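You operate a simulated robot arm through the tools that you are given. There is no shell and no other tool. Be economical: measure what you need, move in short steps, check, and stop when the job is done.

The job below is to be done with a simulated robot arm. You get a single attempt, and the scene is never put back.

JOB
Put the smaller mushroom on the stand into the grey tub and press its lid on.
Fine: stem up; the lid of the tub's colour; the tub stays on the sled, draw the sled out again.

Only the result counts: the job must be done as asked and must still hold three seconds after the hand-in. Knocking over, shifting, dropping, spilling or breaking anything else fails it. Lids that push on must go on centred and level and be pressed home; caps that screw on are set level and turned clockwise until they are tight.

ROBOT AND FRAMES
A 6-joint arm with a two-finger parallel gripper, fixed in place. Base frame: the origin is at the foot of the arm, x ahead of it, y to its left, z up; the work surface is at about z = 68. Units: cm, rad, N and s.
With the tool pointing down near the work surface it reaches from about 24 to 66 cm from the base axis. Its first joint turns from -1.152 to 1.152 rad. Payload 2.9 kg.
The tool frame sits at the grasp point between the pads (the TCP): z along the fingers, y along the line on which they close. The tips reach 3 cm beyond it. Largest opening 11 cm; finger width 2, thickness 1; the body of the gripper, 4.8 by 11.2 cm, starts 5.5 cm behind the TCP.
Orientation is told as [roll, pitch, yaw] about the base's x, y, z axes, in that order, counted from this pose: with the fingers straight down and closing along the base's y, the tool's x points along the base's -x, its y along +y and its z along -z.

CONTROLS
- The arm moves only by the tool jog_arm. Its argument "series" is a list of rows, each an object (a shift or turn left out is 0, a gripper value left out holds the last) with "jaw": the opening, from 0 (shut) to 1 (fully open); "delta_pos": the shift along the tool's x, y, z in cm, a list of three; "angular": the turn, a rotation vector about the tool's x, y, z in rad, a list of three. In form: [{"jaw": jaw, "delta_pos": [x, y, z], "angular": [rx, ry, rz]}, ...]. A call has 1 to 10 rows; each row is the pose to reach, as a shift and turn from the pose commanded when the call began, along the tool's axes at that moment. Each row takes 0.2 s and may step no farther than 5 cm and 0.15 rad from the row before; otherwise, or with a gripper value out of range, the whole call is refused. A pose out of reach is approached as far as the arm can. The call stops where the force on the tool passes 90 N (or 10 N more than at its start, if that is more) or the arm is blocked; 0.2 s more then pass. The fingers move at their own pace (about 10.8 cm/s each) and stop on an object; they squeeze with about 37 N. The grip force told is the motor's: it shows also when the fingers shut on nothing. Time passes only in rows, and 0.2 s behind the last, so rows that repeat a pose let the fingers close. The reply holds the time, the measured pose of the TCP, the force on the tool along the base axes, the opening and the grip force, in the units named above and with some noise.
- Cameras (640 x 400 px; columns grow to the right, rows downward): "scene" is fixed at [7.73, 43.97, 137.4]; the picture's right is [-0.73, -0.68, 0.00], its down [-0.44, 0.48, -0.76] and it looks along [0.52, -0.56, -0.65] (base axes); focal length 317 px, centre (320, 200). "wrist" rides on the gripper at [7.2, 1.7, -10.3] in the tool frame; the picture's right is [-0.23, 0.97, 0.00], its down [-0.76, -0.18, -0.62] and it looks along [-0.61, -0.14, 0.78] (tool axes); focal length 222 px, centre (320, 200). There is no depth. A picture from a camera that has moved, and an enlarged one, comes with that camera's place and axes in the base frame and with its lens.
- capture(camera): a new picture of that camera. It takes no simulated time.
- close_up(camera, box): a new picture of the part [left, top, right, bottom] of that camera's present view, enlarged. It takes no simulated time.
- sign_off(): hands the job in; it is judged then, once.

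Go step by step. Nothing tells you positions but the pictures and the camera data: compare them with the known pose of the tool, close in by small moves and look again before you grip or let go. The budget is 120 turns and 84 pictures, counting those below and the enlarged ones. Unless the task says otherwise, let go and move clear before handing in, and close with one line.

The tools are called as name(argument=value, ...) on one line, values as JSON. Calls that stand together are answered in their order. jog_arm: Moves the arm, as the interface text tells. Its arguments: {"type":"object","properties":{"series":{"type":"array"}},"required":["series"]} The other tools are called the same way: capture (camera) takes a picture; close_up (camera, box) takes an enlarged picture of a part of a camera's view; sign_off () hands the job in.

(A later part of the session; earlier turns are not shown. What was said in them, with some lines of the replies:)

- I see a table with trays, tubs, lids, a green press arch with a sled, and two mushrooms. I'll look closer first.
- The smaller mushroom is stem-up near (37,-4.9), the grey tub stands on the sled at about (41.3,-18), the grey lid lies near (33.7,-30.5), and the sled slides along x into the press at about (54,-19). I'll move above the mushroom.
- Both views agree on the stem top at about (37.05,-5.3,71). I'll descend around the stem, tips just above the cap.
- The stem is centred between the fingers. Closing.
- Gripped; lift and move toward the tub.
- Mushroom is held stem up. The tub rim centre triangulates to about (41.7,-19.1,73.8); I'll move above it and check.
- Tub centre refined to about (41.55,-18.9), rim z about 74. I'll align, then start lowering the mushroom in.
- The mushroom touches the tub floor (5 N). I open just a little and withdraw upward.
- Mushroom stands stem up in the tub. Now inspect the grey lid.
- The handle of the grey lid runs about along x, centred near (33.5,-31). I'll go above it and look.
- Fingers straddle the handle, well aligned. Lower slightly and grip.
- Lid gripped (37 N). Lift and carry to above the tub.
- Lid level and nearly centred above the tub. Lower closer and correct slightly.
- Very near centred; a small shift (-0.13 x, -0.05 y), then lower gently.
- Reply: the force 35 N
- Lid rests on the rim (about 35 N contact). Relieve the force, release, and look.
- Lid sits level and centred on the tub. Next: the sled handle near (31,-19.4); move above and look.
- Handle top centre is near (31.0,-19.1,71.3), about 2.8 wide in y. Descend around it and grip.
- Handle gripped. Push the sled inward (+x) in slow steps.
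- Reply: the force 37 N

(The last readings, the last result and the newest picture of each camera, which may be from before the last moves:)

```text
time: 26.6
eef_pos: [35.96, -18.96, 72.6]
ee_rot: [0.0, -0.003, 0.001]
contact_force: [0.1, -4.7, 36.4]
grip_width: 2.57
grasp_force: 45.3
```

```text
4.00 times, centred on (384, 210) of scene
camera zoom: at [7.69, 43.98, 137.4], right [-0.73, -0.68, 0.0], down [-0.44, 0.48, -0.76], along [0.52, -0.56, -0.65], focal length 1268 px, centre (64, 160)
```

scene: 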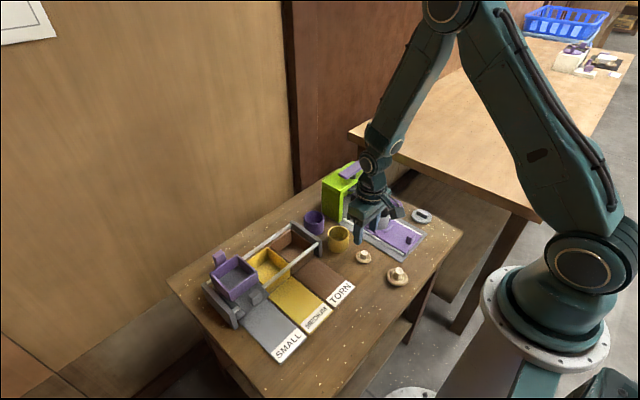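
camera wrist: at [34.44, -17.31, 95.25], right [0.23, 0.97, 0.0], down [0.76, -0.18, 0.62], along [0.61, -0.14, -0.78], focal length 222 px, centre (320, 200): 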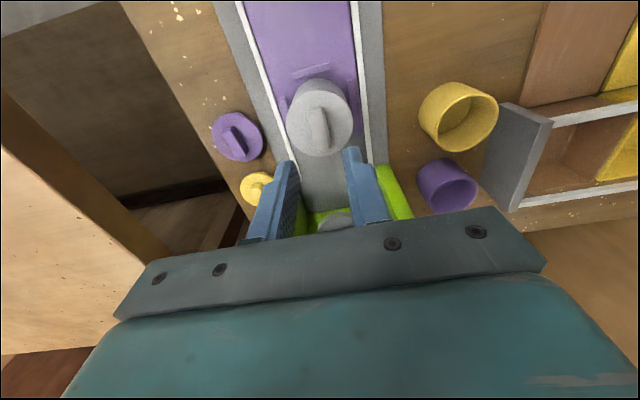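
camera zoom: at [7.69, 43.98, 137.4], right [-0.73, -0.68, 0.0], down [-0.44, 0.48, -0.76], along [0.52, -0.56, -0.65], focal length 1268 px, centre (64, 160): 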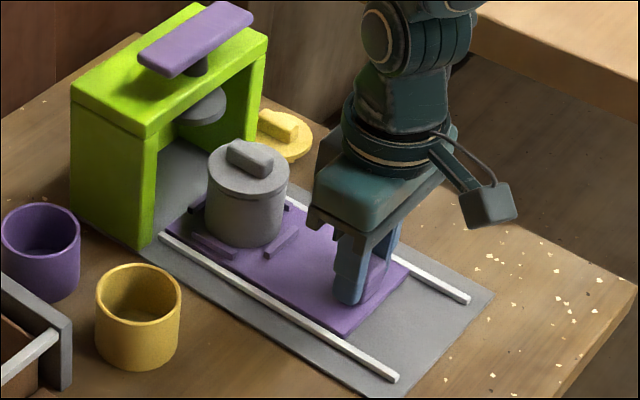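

Sliding well, though some downward force built up; I'll relieve it by raising slightly while continuing.

jog_arm(series=[{"delta_pos": [0, 0, -0.12]}, {"delta_pos": [-0.5, 0, -0.12]}, {"delta_pos": [-1.0, 0, -0.12]}, {"delta_pos": [-1.6, 0, -0.12]}, {"delta_pos": [-2.2, 0, -0.12]}, {"delta_pos": [-2.8, 0, -0.12]}, {"delta_pos": [-3.4, 0, -0.12]}, {"delta_pos": [-3.8, 0, -0.12]}, {"delta_pos": [-3.8, 0, -0.12]}])

close_up(camera="scene", box=[320, 160, 416, 230])

capture(camera="wrist")

```text
time: 28.6
eef_pos: [39.6, -19.02, 72.59]
ee_rot: [-0.001, 0.005, -0.002]
contact_force: [-0.6, -18.9, -25.4]
grip_width: 2.57
grasp_force: 44.8
```

```text
5.71 times, centred on (368, 195) of scene
camera zoom: at [7.77, 43.92, 137.42], right [-0.73, -0.68, 0.0], down [-0.44, 0.48, -0.76], along [0.52, -0.56, -0.65], focal length 1811 px, centre (46, 229)
```

zoom: 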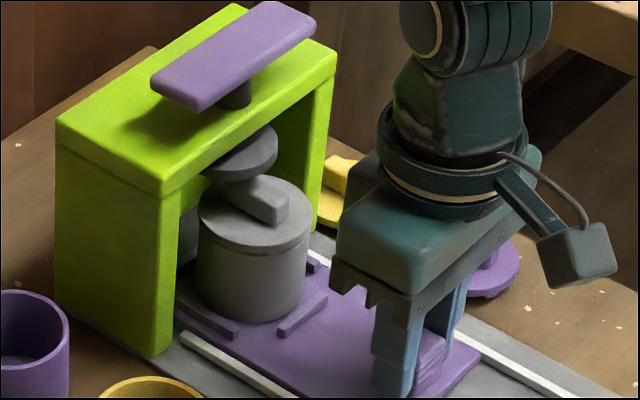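

```text
35 pictures are left
camera wrist: at [32.47, -17.32, 83.0], right [0.23, 0.97, 0.0], down [0.76, -0.18, 0.62], along [0.6, -0.14, -0.78], focal length 222 px, centre (320, 200)
```

wrist: 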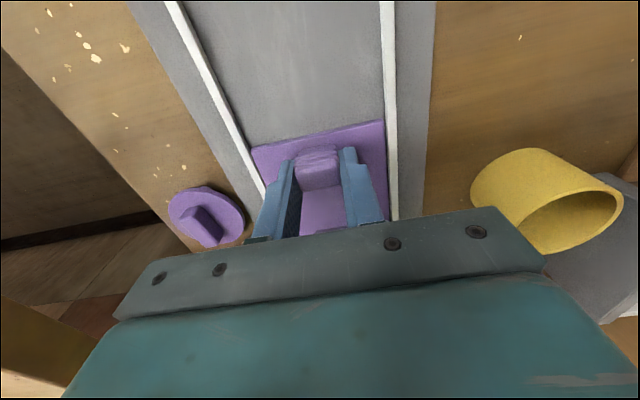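

Nearly under the plunger. Relieve side and lift forces, then keep pushing gently toward the stop.

jog_arm(series=[{"delta_pos": [0, -0.08, 0.08]}, {"delta_pos": [-0.3, -0.08, 0.08]}, {"delta_pos": [-0.6, -0.08, 0.08]}, {"delta_pos": [-0.9, -0.08, 0.08]}, {"delta_pos": [-1.2, -0.08, 0.08]}, {"delta_pos": [-1.2, -0.08, 0.08]}])

close_up(camera="scene", box=[320, 160, 416, 230])

```text
time: 30.0
eef_pos: [40.97, -19.03, 72.67]
ee_rot: [0.002, -0.002, 0.002]
contact_force: [0.2, -1.6, -7.2]
grip_width: 2.52
grasp_force: 44.8
```

```text
5.71 times, centred on (368, 195) of scene
camera zoom: at [7.75, 43.96, 137.4], right [-0.73, -0.68, 0.0], down [-0.44, 0.48, -0.76], along [0.52, -0.56, -0.65], focal length 1811 px, centre (46, 229)
```

zoom: 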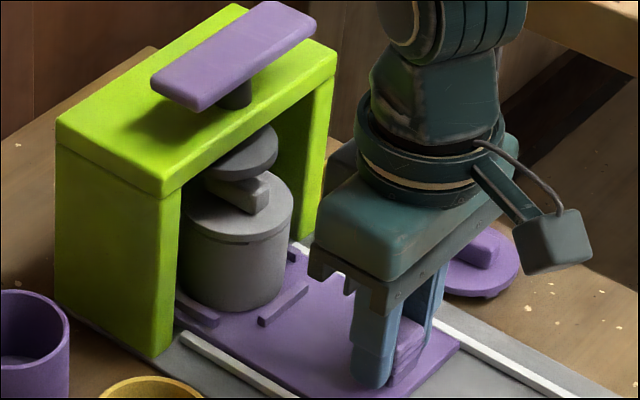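

close_up(camera="scene", box=[340, 175, 380, 215])

```text
10.00 times, centred on (360, 195) of scene
camera zoom: at [7.75, 43.96, 137.4], right [-0.73, -0.68, 0.0], down [-0.44, 0.48, -0.76], along [0.52, -0.56, -0.65], focal length 3170 px, centre (-80, 250)
```

zoom: 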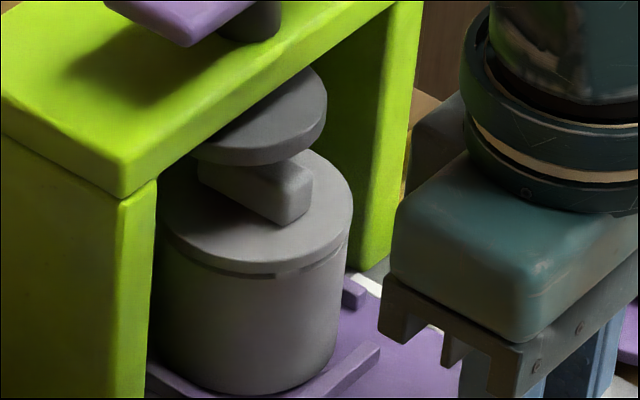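

jog_arm(series=[{"delta_pos": [-0.15, 0, 0.04]}, {"delta_pos": [-0.3, 0, 0.04]}, {"delta_pos": [-0.3, 0, 0.04]}])

close_up(camera="scene", box=[340, 175, 380, 215])

```text
time: 30.8
eef_pos: [41.36, -19.01, 72.63]
ee_rot: [0.0, -0.002, 0.001]
contact_force: [-0.4, 5.5, 9.6]
grip_width: 2.55
grasp_force: 45.1
```

```text
10.00 times, centred on (360, 195) of scene
camera zoom: at [7.72, 43.98, 137.4], right [-0.73, -0.68, 0.0], down [-0.44, 0.48, -0.76], along [0.52, -0.56, -0.65], focal length 3170 px, centre (-80, 250)
```

zoom: 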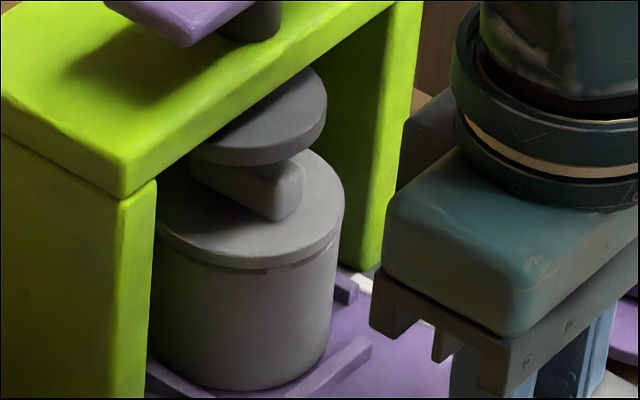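

The sled slides freely with no stop felt. To align tub and plunger accurately I'll release the handle and view the press from above with the wrist camera.

jog_arm(series=[{"jaw": 0.3}, {"jaw": 0.4}, {"jaw": 0.4, "delta_pos": [0, 0, -4]}, {"delta_pos": [0, 0, -8]}, {"delta_pos": [0, 0, -12]}, {"delta_pos": [-2, 0, -16]}, {"delta_pos": [-4, 0, -20]}, {"delta_pos": [-4, 0, -20]}])

capture(camera="wrist")

close_up(camera="scene", box=[320, 155, 416, 235])

```text
time: 32.6
eef_pos: [45.41, -18.79, 92.54]
ee_rot: [0.001, -0.001, 0.0]
contact_force: [1.0, 0.3, 0.1]
grip_width: 4.39
grasp_force: 0.1
```

```text
31 pictures are left
camera wrist: at [38.27, -17.18, 102.91], right [0.23, 0.97, 0.0], down [0.76, -0.18, 0.62], along [0.61, -0.14, -0.78], focal length 222 px, centre (320, 200)
```

wrist: 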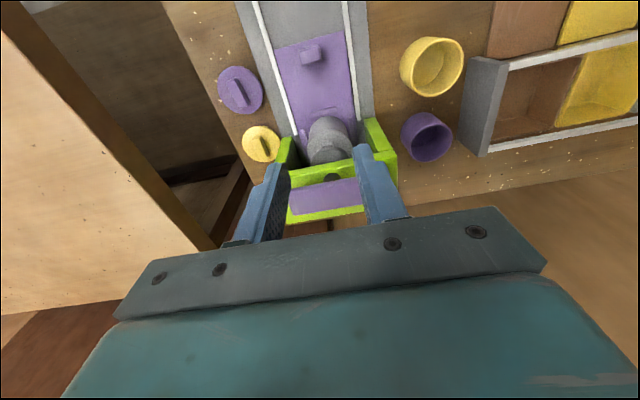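

```text
5.00 times, centred on (368, 195) of scene
camera zoom: at [7.73, 43.97, 137.4], right [-0.73, -0.68, 0.0], down [-0.44, 0.48, -0.76], along [0.52, -0.56, -0.65], focal length 1585 px, centre (80, 225)
```

zoom: 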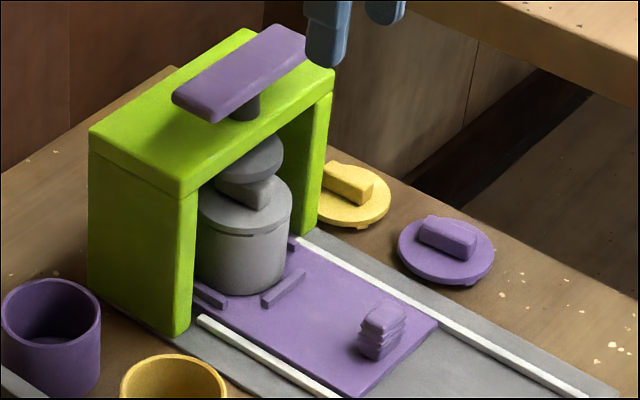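

close_up(camera="wrist", box=[260, 100, 420, 230])

```text
3.08 times, centred on (340, 165) of wrist
camera zoom: at [38.27, -17.18, 102.91], right [0.23, 0.97, 0.0], down [0.76, -0.18, 0.62], along [0.61, -0.14, -0.78], focal length 684 px, centre (258, 308)
```

zoom: 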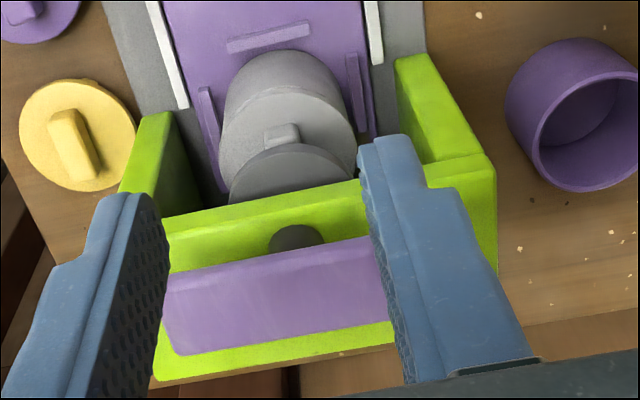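

From above the tub is well aligned in y with the plunger disc; in x it needs about 0.35 cm more. I'll regrip the handle and nudge it.

jog_arm(series=[{"delta_pos": [2, 0, 4]}, {"delta_pos": [4, 0, 8]}, {"delta_pos": [4, 0, 12]}, {"delta_pos": [4, 0, 16]}, {"delta_pos": [4, 0, 19]}, {"delta_pos": [4, 0, 19.9]}, {"jaw": 0.2, "delta_pos": [4, 0, 19.9]}, {"jaw": 0.0, "delta_pos": [4, 0, 19.9]}, {"delta_pos": [4, 0, 19.9]}])

jog_arm(series=[{"delta_pos": [-0.15, 0, 0]}, {"delta_pos": [-0.35, 0, 0]}, {"delta_pos": [-0.35, 0, 0]}])

close_up(camera="scene", box=[340, 175, 380, 215])

```text
time: 34.6
eef_pos: [41.07, -18.96, 72.46]
ee_rot: [-0.002, 0.0, -0.002]
contact_force: [0.3, -9.6, -5.9]
grip_width: 2.58
grasp_force: 44.9
```

```text
time: 35.4
eef_pos: [41.42, -18.96, 72.48]
ee_rot: [0.001, 0.002, -0.001]
contact_force: [-0.8, -12.7, -30.0]
grip_width: 2.56
grasp_force: 44.6
```

```text
10.00 times, centred on (360, 195) of scene
camera zoom: at [7.77, 43.92, 137.41], right [-0.73, -0.68, 0.0], down [-0.44, 0.48, -0.76], along [0.52, -0.56, -0.65], focal length 3170 px, centre (-80, 250)
```

zoom: 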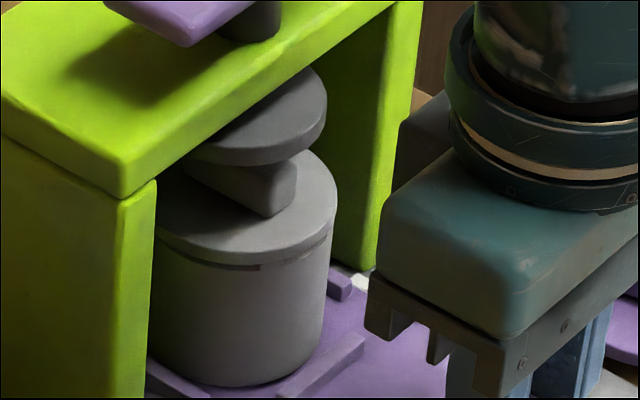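

Tub now aligned under the plunger. Release, lift, and go above the press bar.

jog_arm(series=[{"delta_pos": [0, 0, 0.08], "jaw": 0.25}, {"jaw": 0.4, "delta_pos": [0, 0, 0.08]}, {"delta_pos": [0, 0, 0]}, {"delta_pos": [0, 0, -4]}, {"delta_pos": [0, 0, -8.5]}, {"delta_pos": [0, 0, -13]}, {"delta_pos": [0, 0, -17.5]}, {"delta_pos": [0, 0, -21]}, {"jaw": 0.0, "delta_pos": [-3, 0, -21]}, {"delta_pos": [-3, 0, -21]}])

close_up(camera="wrist", box=[260, 100, 420, 230])

```text
time: 37.6
eef_pos: [44.28, -19.27, 93.72]
ee_rot: [-0.001, 0.0, 0.001]
contact_force: [-0.3, 0.2, 0.1]
grip_width: 0.0
grasp_force: 36.9
```

```text
3.08 times, centred on (340, 165) of wrist
camera zoom: at [37.12, -17.63, 104.14], right [0.23, 0.97, 0.0], down [0.76, -0.18, 0.62], along [0.61, -0.14, -0.78], focal length 684 px, centre (258, 308)
```

zoom: 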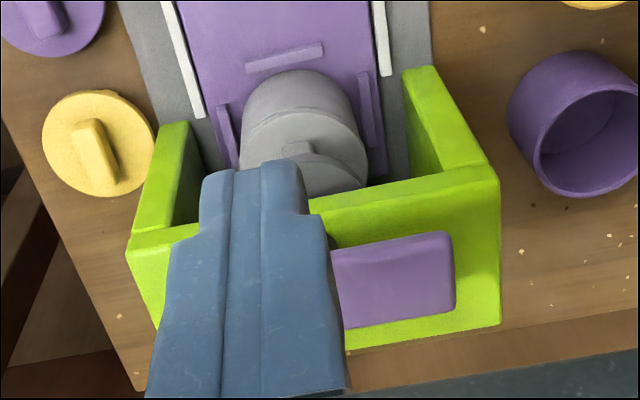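

Bar centre is about (53.2,-18.95), top z about 83.6. I'll place the closed fingertips just above it.

jog_arm(series=[{"jaw": 0, "delta_pos": [-3, 0.2, 0]}, {"delta_pos": [-6, 0.38, 0]}, {"delta_pos": [-8.9, 0.38, 0]}, {"delta_pos": [-8.9, 0.38, 3]}, {"delta_pos": [-8.9, 0.38, 5.5]}, {"delta_pos": [-8.9, 0.38, 5.5]}])

close_up(camera="scene", box=[320, 140, 400, 205])

close_up(camera="wrist", box=[240, 110, 400, 210])

```text
time: 39.0
eef_pos: [53.32, -18.76, 88.32]
ee_rot: [0.0, -0.001, 0.001]
contact_force: [0.5, 0.6, 0.2]
grip_width: 0.0
grasp_force: 36.8
```

```text
6.15 times, centred on (360, 172) of scene
camera zoom: at [7.74, 43.97, 137.4], right [-0.73, -0.68, 0.0], down [-0.44, 0.48, -0.76], along [0.52, -0.56, -0.65], focal length 1951 px, centre (74, 369)
```

zoom: 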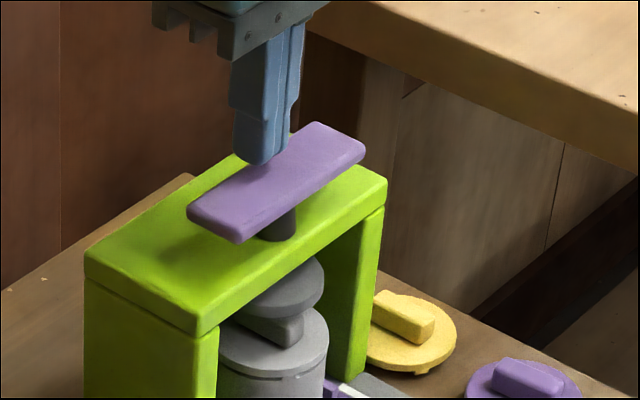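

```text
4.00 times, centred on (320, 160) of wrist
camera zoom: at [46.27, -17.0, 98.65], right [0.23, 0.97, 0.0], down [0.76, -0.18, 0.62], along [0.61, -0.14, -0.78], focal length 888 px, centre (320, 360)
```

zoom: 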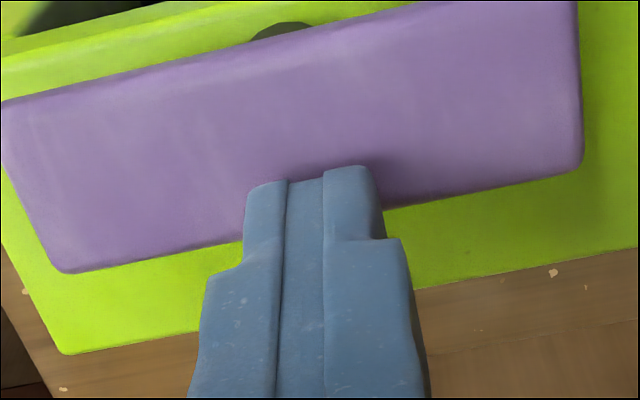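

jog_arm(series=[{"delta_pos": [0.42, -0.28, 0]}, {"delta_pos": [0.42, -0.28, 0.8]}, {"delta_pos": [0.42, -0.28, 1.4]}, {"delta_pos": [0.42, -0.28, 1.8]}, {"delta_pos": [0.42, -0.28, 2.1]}, {"delta_pos": [0.42, -0.28, 2.4]}, {"delta_pos": [0.42, -0.28, 2.4]}])

close_up(camera="scene", box=[320, 140, 400, 205])

```text
time: 40.6
eef_pos: [52.89, -18.93, 85.82]
ee_rot: [0.0, -0.001, 0.001]
contact_force: [-12.0, 4.1, 32.1]
grip_width: 0.03
grasp_force: 37.0
```

```text
6.15 times, centred on (360, 172) of scene
camera zoom: at [7.65, 43.99, 137.4], right [-0.73, -0.68, 0.0], down [-0.44, 0.48, -0.76], along [0.52, -0.56, -0.65], focal length 1951 px, centre (74, 369)
```

zoom: 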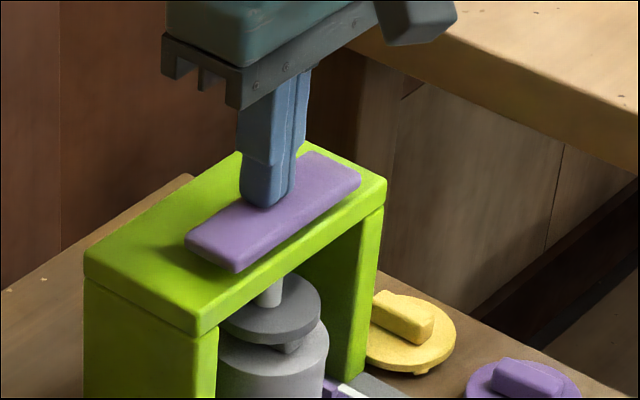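

The plunger is down on the lid handle with 32 N. Keep pressing.

jog_arm(series=[{"delta_pos": [0, 0, 0.2]}, {"delta_pos": [0, 0, 0.4]}, {"delta_pos": [0, 0, 0.6]}, {"delta_pos": [0, 0, 0.6]}])

close_up(camera="scene", box=[340, 175, 380, 215])

```text
time: 41.6
eef_pos: [52.9, -18.79, 85.84]
ee_rot: [-0.002, -0.006, 0.002]
contact_force: [-23.4, 11.0, 67.5]
grip_width: 0.0
grasp_force: 36.7
```

```text
10.00 times, centred on (360, 195) of scene
camera zoom: at [7.57, 44.03, 137.39], right [-0.73, -0.68, 0.0], down [-0.44, 0.48, -0.76], along [0.52, -0.56, -0.65], focal length 3170 px, centre (-80, 250)
```

zoom: 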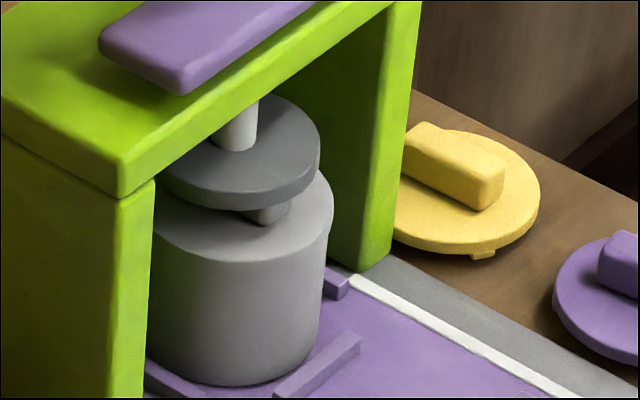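

The lid's gap has closed. One slightly firmer push, then retreat upward.

jog_arm(series=[{"delta_pos": [0, 0, 0.15]}, {"delta_pos": [0, 0, 0.15]}, {"delta_pos": [0, 0, 0.15]}])

jog_arm(series=[{"delta_pos": [0, 0, -0.6]}, {"delta_pos": [0, 0, -1.5]}, {"delta_pos": [0, 0, -3]}, {"delta_pos": [0, 0, -5]}, {"delta_pos": [0, 0, -8]}, {"delta_pos": [4, 0, -8]}, {"delta_pos": [8.8, 0, -8]}, {"delta_pos": [8.8, 0, -8]}])

close_up(camera="scene", box=[340, 175, 380, 215])

close_up(camera="wrist", box=[260, 80, 420, 210])

```text
time: 42.4
eef_pos: [53.0, -18.94, 85.9]
ee_rot: [-0.004, -0.007, 0.0]
contact_force: [-26.3, 9.7, 77.2]
grip_width: 0.02
grasp_force: 36.8
```

```text
time: 44.2
eef_pos: [44.29, -18.79, 93.02]
ee_rot: [0.0, 0.0, 0.001]
contact_force: [0.4, -0.3, 0.2]
grip_width: 0.01
grasp_force: 37.1
```

```text
10.00 times, centred on (360, 195) of scene
camera zoom: at [7.73, 43.97, 137.4], right [-0.73, -0.68, 0.0], down [-0.44, 0.48, -0.76], along [0.52, -0.56, -0.65], focal length 3170 px, centre (-80, 250)
```

zoom: 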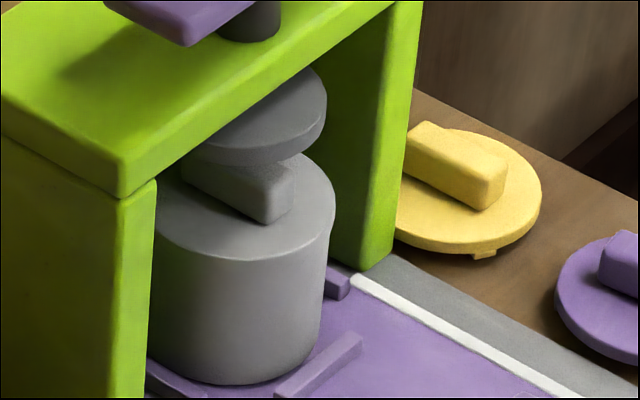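

```text
3.08 times, centred on (340, 145) of wrist
camera zoom: at [37.12, -17.18, 103.45], right [0.23, 0.97, 0.0], down [0.76, -0.18, 0.62], along [0.61, -0.14, -0.78], focal length 684 px, centre (258, 369)
```

zoom: 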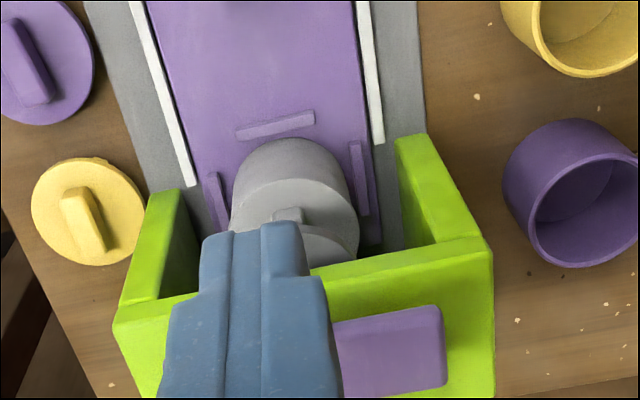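

Lid is pressed home flush and the plunger sprang back. Now regrip the sled handle at about (41.4,-19.1).

jog_arm(series=[{"jaw": 0.42, "delta_pos": [2.92, -0.2, 0]}, {"delta_pos": [2.92, -0.2, 4.5]}, {"delta_pos": [2.92, -0.2, 9]}, {"delta_pos": [2.92, -0.2, 13]}, {"delta_pos": [2.92, -0.2, 17]}, {"delta_pos": [2.92, -0.2, 17]}])

capture(camera="wrist")

```text
time: 45.6
eef_pos: [41.17, -18.99, 75.95]
ee_rot: [0.0, 0.001, 0.001]
contact_force: [-0.7, -0.4, -0.3]
grip_width: 4.62
grasp_force: 0.1
```

```text
20 pictures are left
camera wrist: at [33.97, -17.43, 86.29], right [0.23, 0.97, 0.0], down [0.76, -0.18, 0.62], along [0.61, -0.14, -0.78], focal length 222 px, centre (320, 200)
```

wrist: 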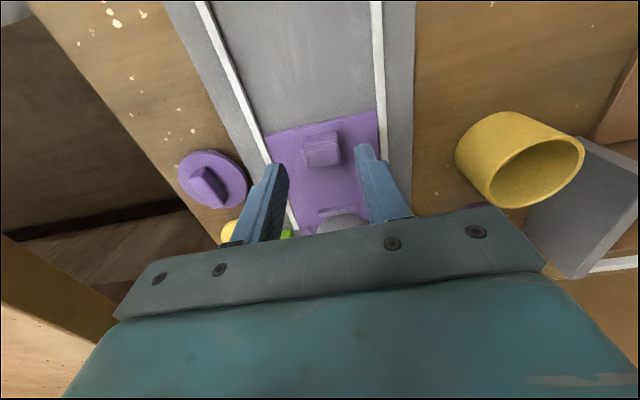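

jog_arm(series=[{"delta_pos": [0, 0.08, 1.7]}, {"delta_pos": [0, 0.08, 3.3]}, {"jaw": 0.3, "delta_pos": [0, 0.08, 3.3]}, {"jaw": 0.2, "delta_pos": [0, 0.08, 3.3]}, {"jaw": 0.0, "delta_pos": [0, 0.08, 3.3]}, {"delta_pos": [0, 0.08, 3.3]}])

```text
time: 47.0
eef_pos: [41.17, -19.06, 72.65]
ee_rot: [0.0, -0.002, -0.001]
contact_force: [0.3, 0.2, 0.7]
grip_width: 2.58
grasp_force: 45.1
```

Handle gripped with no side load. Draw the sled out slowly.

jog_arm(series=[{"delta_pos": [0.3, 0, 0]}, {"delta_pos": [0.8, 0, 0]}, {"delta_pos": [1.4, 0, 0]}, {"delta_pos": [2.0, 0, 0]}, {"delta_pos": [2.6, 0, 0]}, {"delta_pos": [3.2, 0, 0]}, {"delta_pos": [3.8, 0, 0]}, {"delta_pos": [4.4, 0, 0]}, {"delta_pos": [5, 0, 0]}, {"delta_pos": [5, 0, 0]}])

```text
time: 49.2
eef_pos: [36.24, -19.08, 72.75]
ee_rot: [0.001, -0.002, 0.001]
contact_force: [-0.2, 4.7, 34.8]
grip_width: 2.55
grasp_force: 44.9
```

jog_arm(series=[{"delta_pos": [0, 0, -0.08]}, {"delta_pos": [0.6, 0, -0.08]}, {"delta_pos": [1.2, 0, -0.08]}, {"delta_pos": [1.8, 0, -0.08]}, {"delta_pos": [2.4, 0, -0.08]}, {"delta_pos": [3.0, 0, -0.08]}, {"delta_pos": [3.6, 0, -0.08]}, {"delta_pos": [4.2, 0, -0.08]}, {"delta_pos": [4.8, 0, -0.08]}, {"delta_pos": [5.2, 0, -0.08]}])

close_up(camera="scene", box=[320, 160, 448, 260])

```text
time: 51.4
eef_pos: [30.94, -18.92, 72.63]
ee_rot: [0.001, 0.004, 0.001]
contact_force: [1.0, -6.4, -42.1]
grip_width: 2.55
grasp_force: 45.1
```

```text
4.00 times, centred on (384, 210) of scene
camera zoom: at [7.78, 43.93, 137.41], right [-0.73, -0.68, 0.0], down [-0.44, 0.48, -0.76], along [0.52, -0.56, -0.65], focal length 1268 px, centre (64, 160)
```

zoom: 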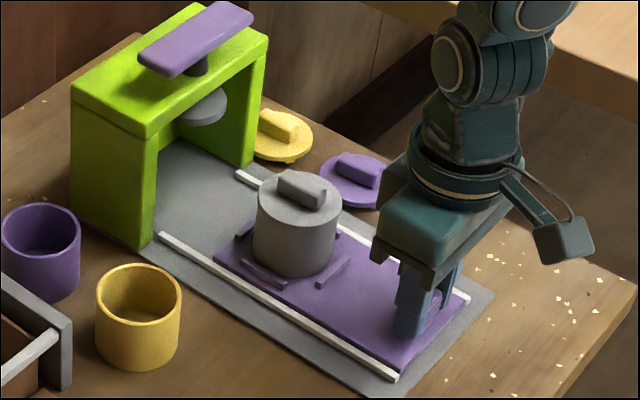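

Almost fully out. Relieve the vertical load and pull the last few millimetres.

jog_arm(series=[{"delta_pos": [0, 0, 0.08]}, {"delta_pos": [0.2, 0, 0.08]}, {"delta_pos": [0.35, 0, 0.08]}, {"delta_pos": [0.35, 0, 0.08]}])

close_up(camera="scene", box=[320, 160, 448, 260])

```text
time: 52.4
eef_pos: [30.78, -19.04, 72.84]
ee_rot: [0.0, 0.0, 0.001]
contact_force: [0.5, 0.6, -11.1]
grip_width: 2.54
grasp_force: 45.2
```

```text
4.00 times, centred on (384, 210) of scene
camera zoom: at [7.75, 43.96, 137.4], right [-0.73, -0.68, 0.0], down [-0.44, 0.48, -0.76], along [0.52, -0.56, -0.65], focal length 1268 px, centre (64, 160)
```

zoom: 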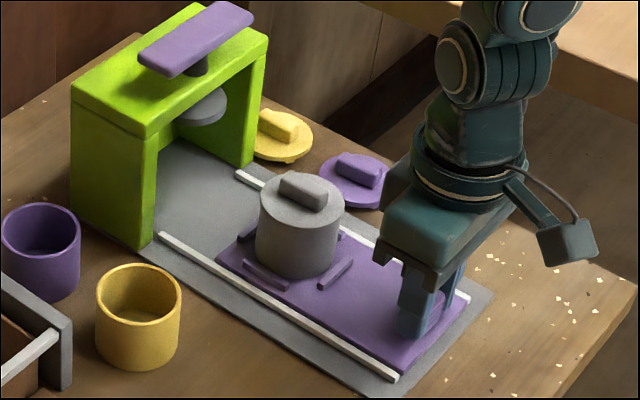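

jog_arm(series=[{"delta_pos": [0.1, 0, 0.04]}, {"delta_pos": [0.25, 0, 0.04]}, {"delta_pos": [0.25, 0, 0.04]}, {"jaw": 0.3, "delta_pos": [0.25, 0, 0.04]}, {"jaw": 0.42, "delta_pos": [0.25, 0, 0.04]}, {"delta_pos": [0.25, 0, 0.04]}, {"delta_pos": [0.25, 0, -3]}, {"delta_pos": [0.25, 0, -7]}, {"delta_pos": [0.25, 0, -11]}, {"delta_pos": [0.25, 0, -15]}])

capture(camera="scene")

close_up(camera="scene", box=[348, 190, 412, 230])

close_up(camera="scene", box=[300, 150, 460, 250])

```text
time: 54.6
eef_pos: [30.53, -19.01, 87.81]
ee_rot: [0.0, 0.002, 0.001]
contact_force: [-0.2, -0.2, 0.6]
grip_width: 4.61
grasp_force: 0.2
```

```text
17 pictures are left
```

scene: 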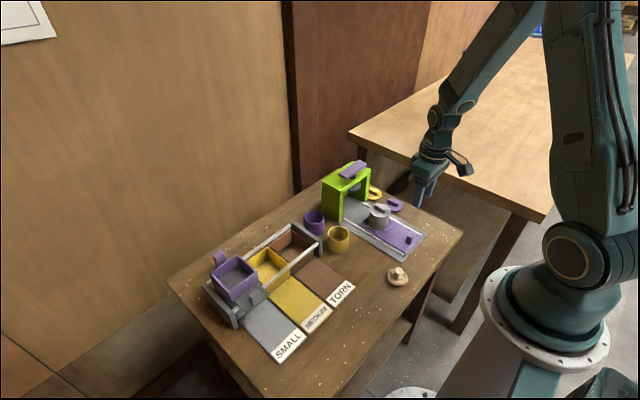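

```text
10.00 times, centred on (380, 210) of scene
camera zoom: at [7.73, 43.97, 137.4], right [-0.73, -0.68, 0.0], down [-0.44, 0.48, -0.76], along [0.52, -0.56, -0.65], focal length 3170 px, centre (-280, 100)
```

zoom: 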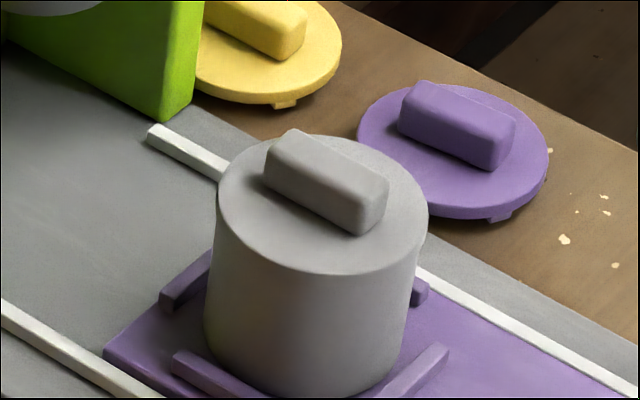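

```text
4.00 times, centred on (380, 200) of scene
camera zoom: at [7.73, 43.97, 137.4], right [-0.73, -0.68, 0.0], down [-0.44, 0.48, -0.76], along [0.52, -0.56, -0.65], focal length 1268 px, centre (80, 200)
```

zoom: 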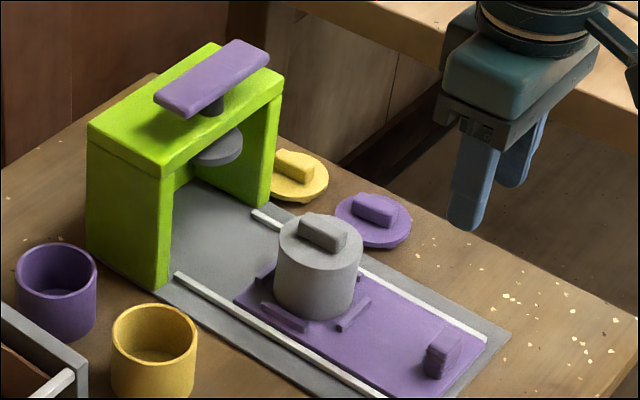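

The sled is back at its starting position, the lid is level and flush on the tub, nothing else has moved, and the hand is clear. I'm handing in.

sign_off()

```text
The job is handed in.
```

The smaller mushroom is stem up in the grey tub, the grey lid is pressed on flush, and the tub is on the sled, which is drawn back out.
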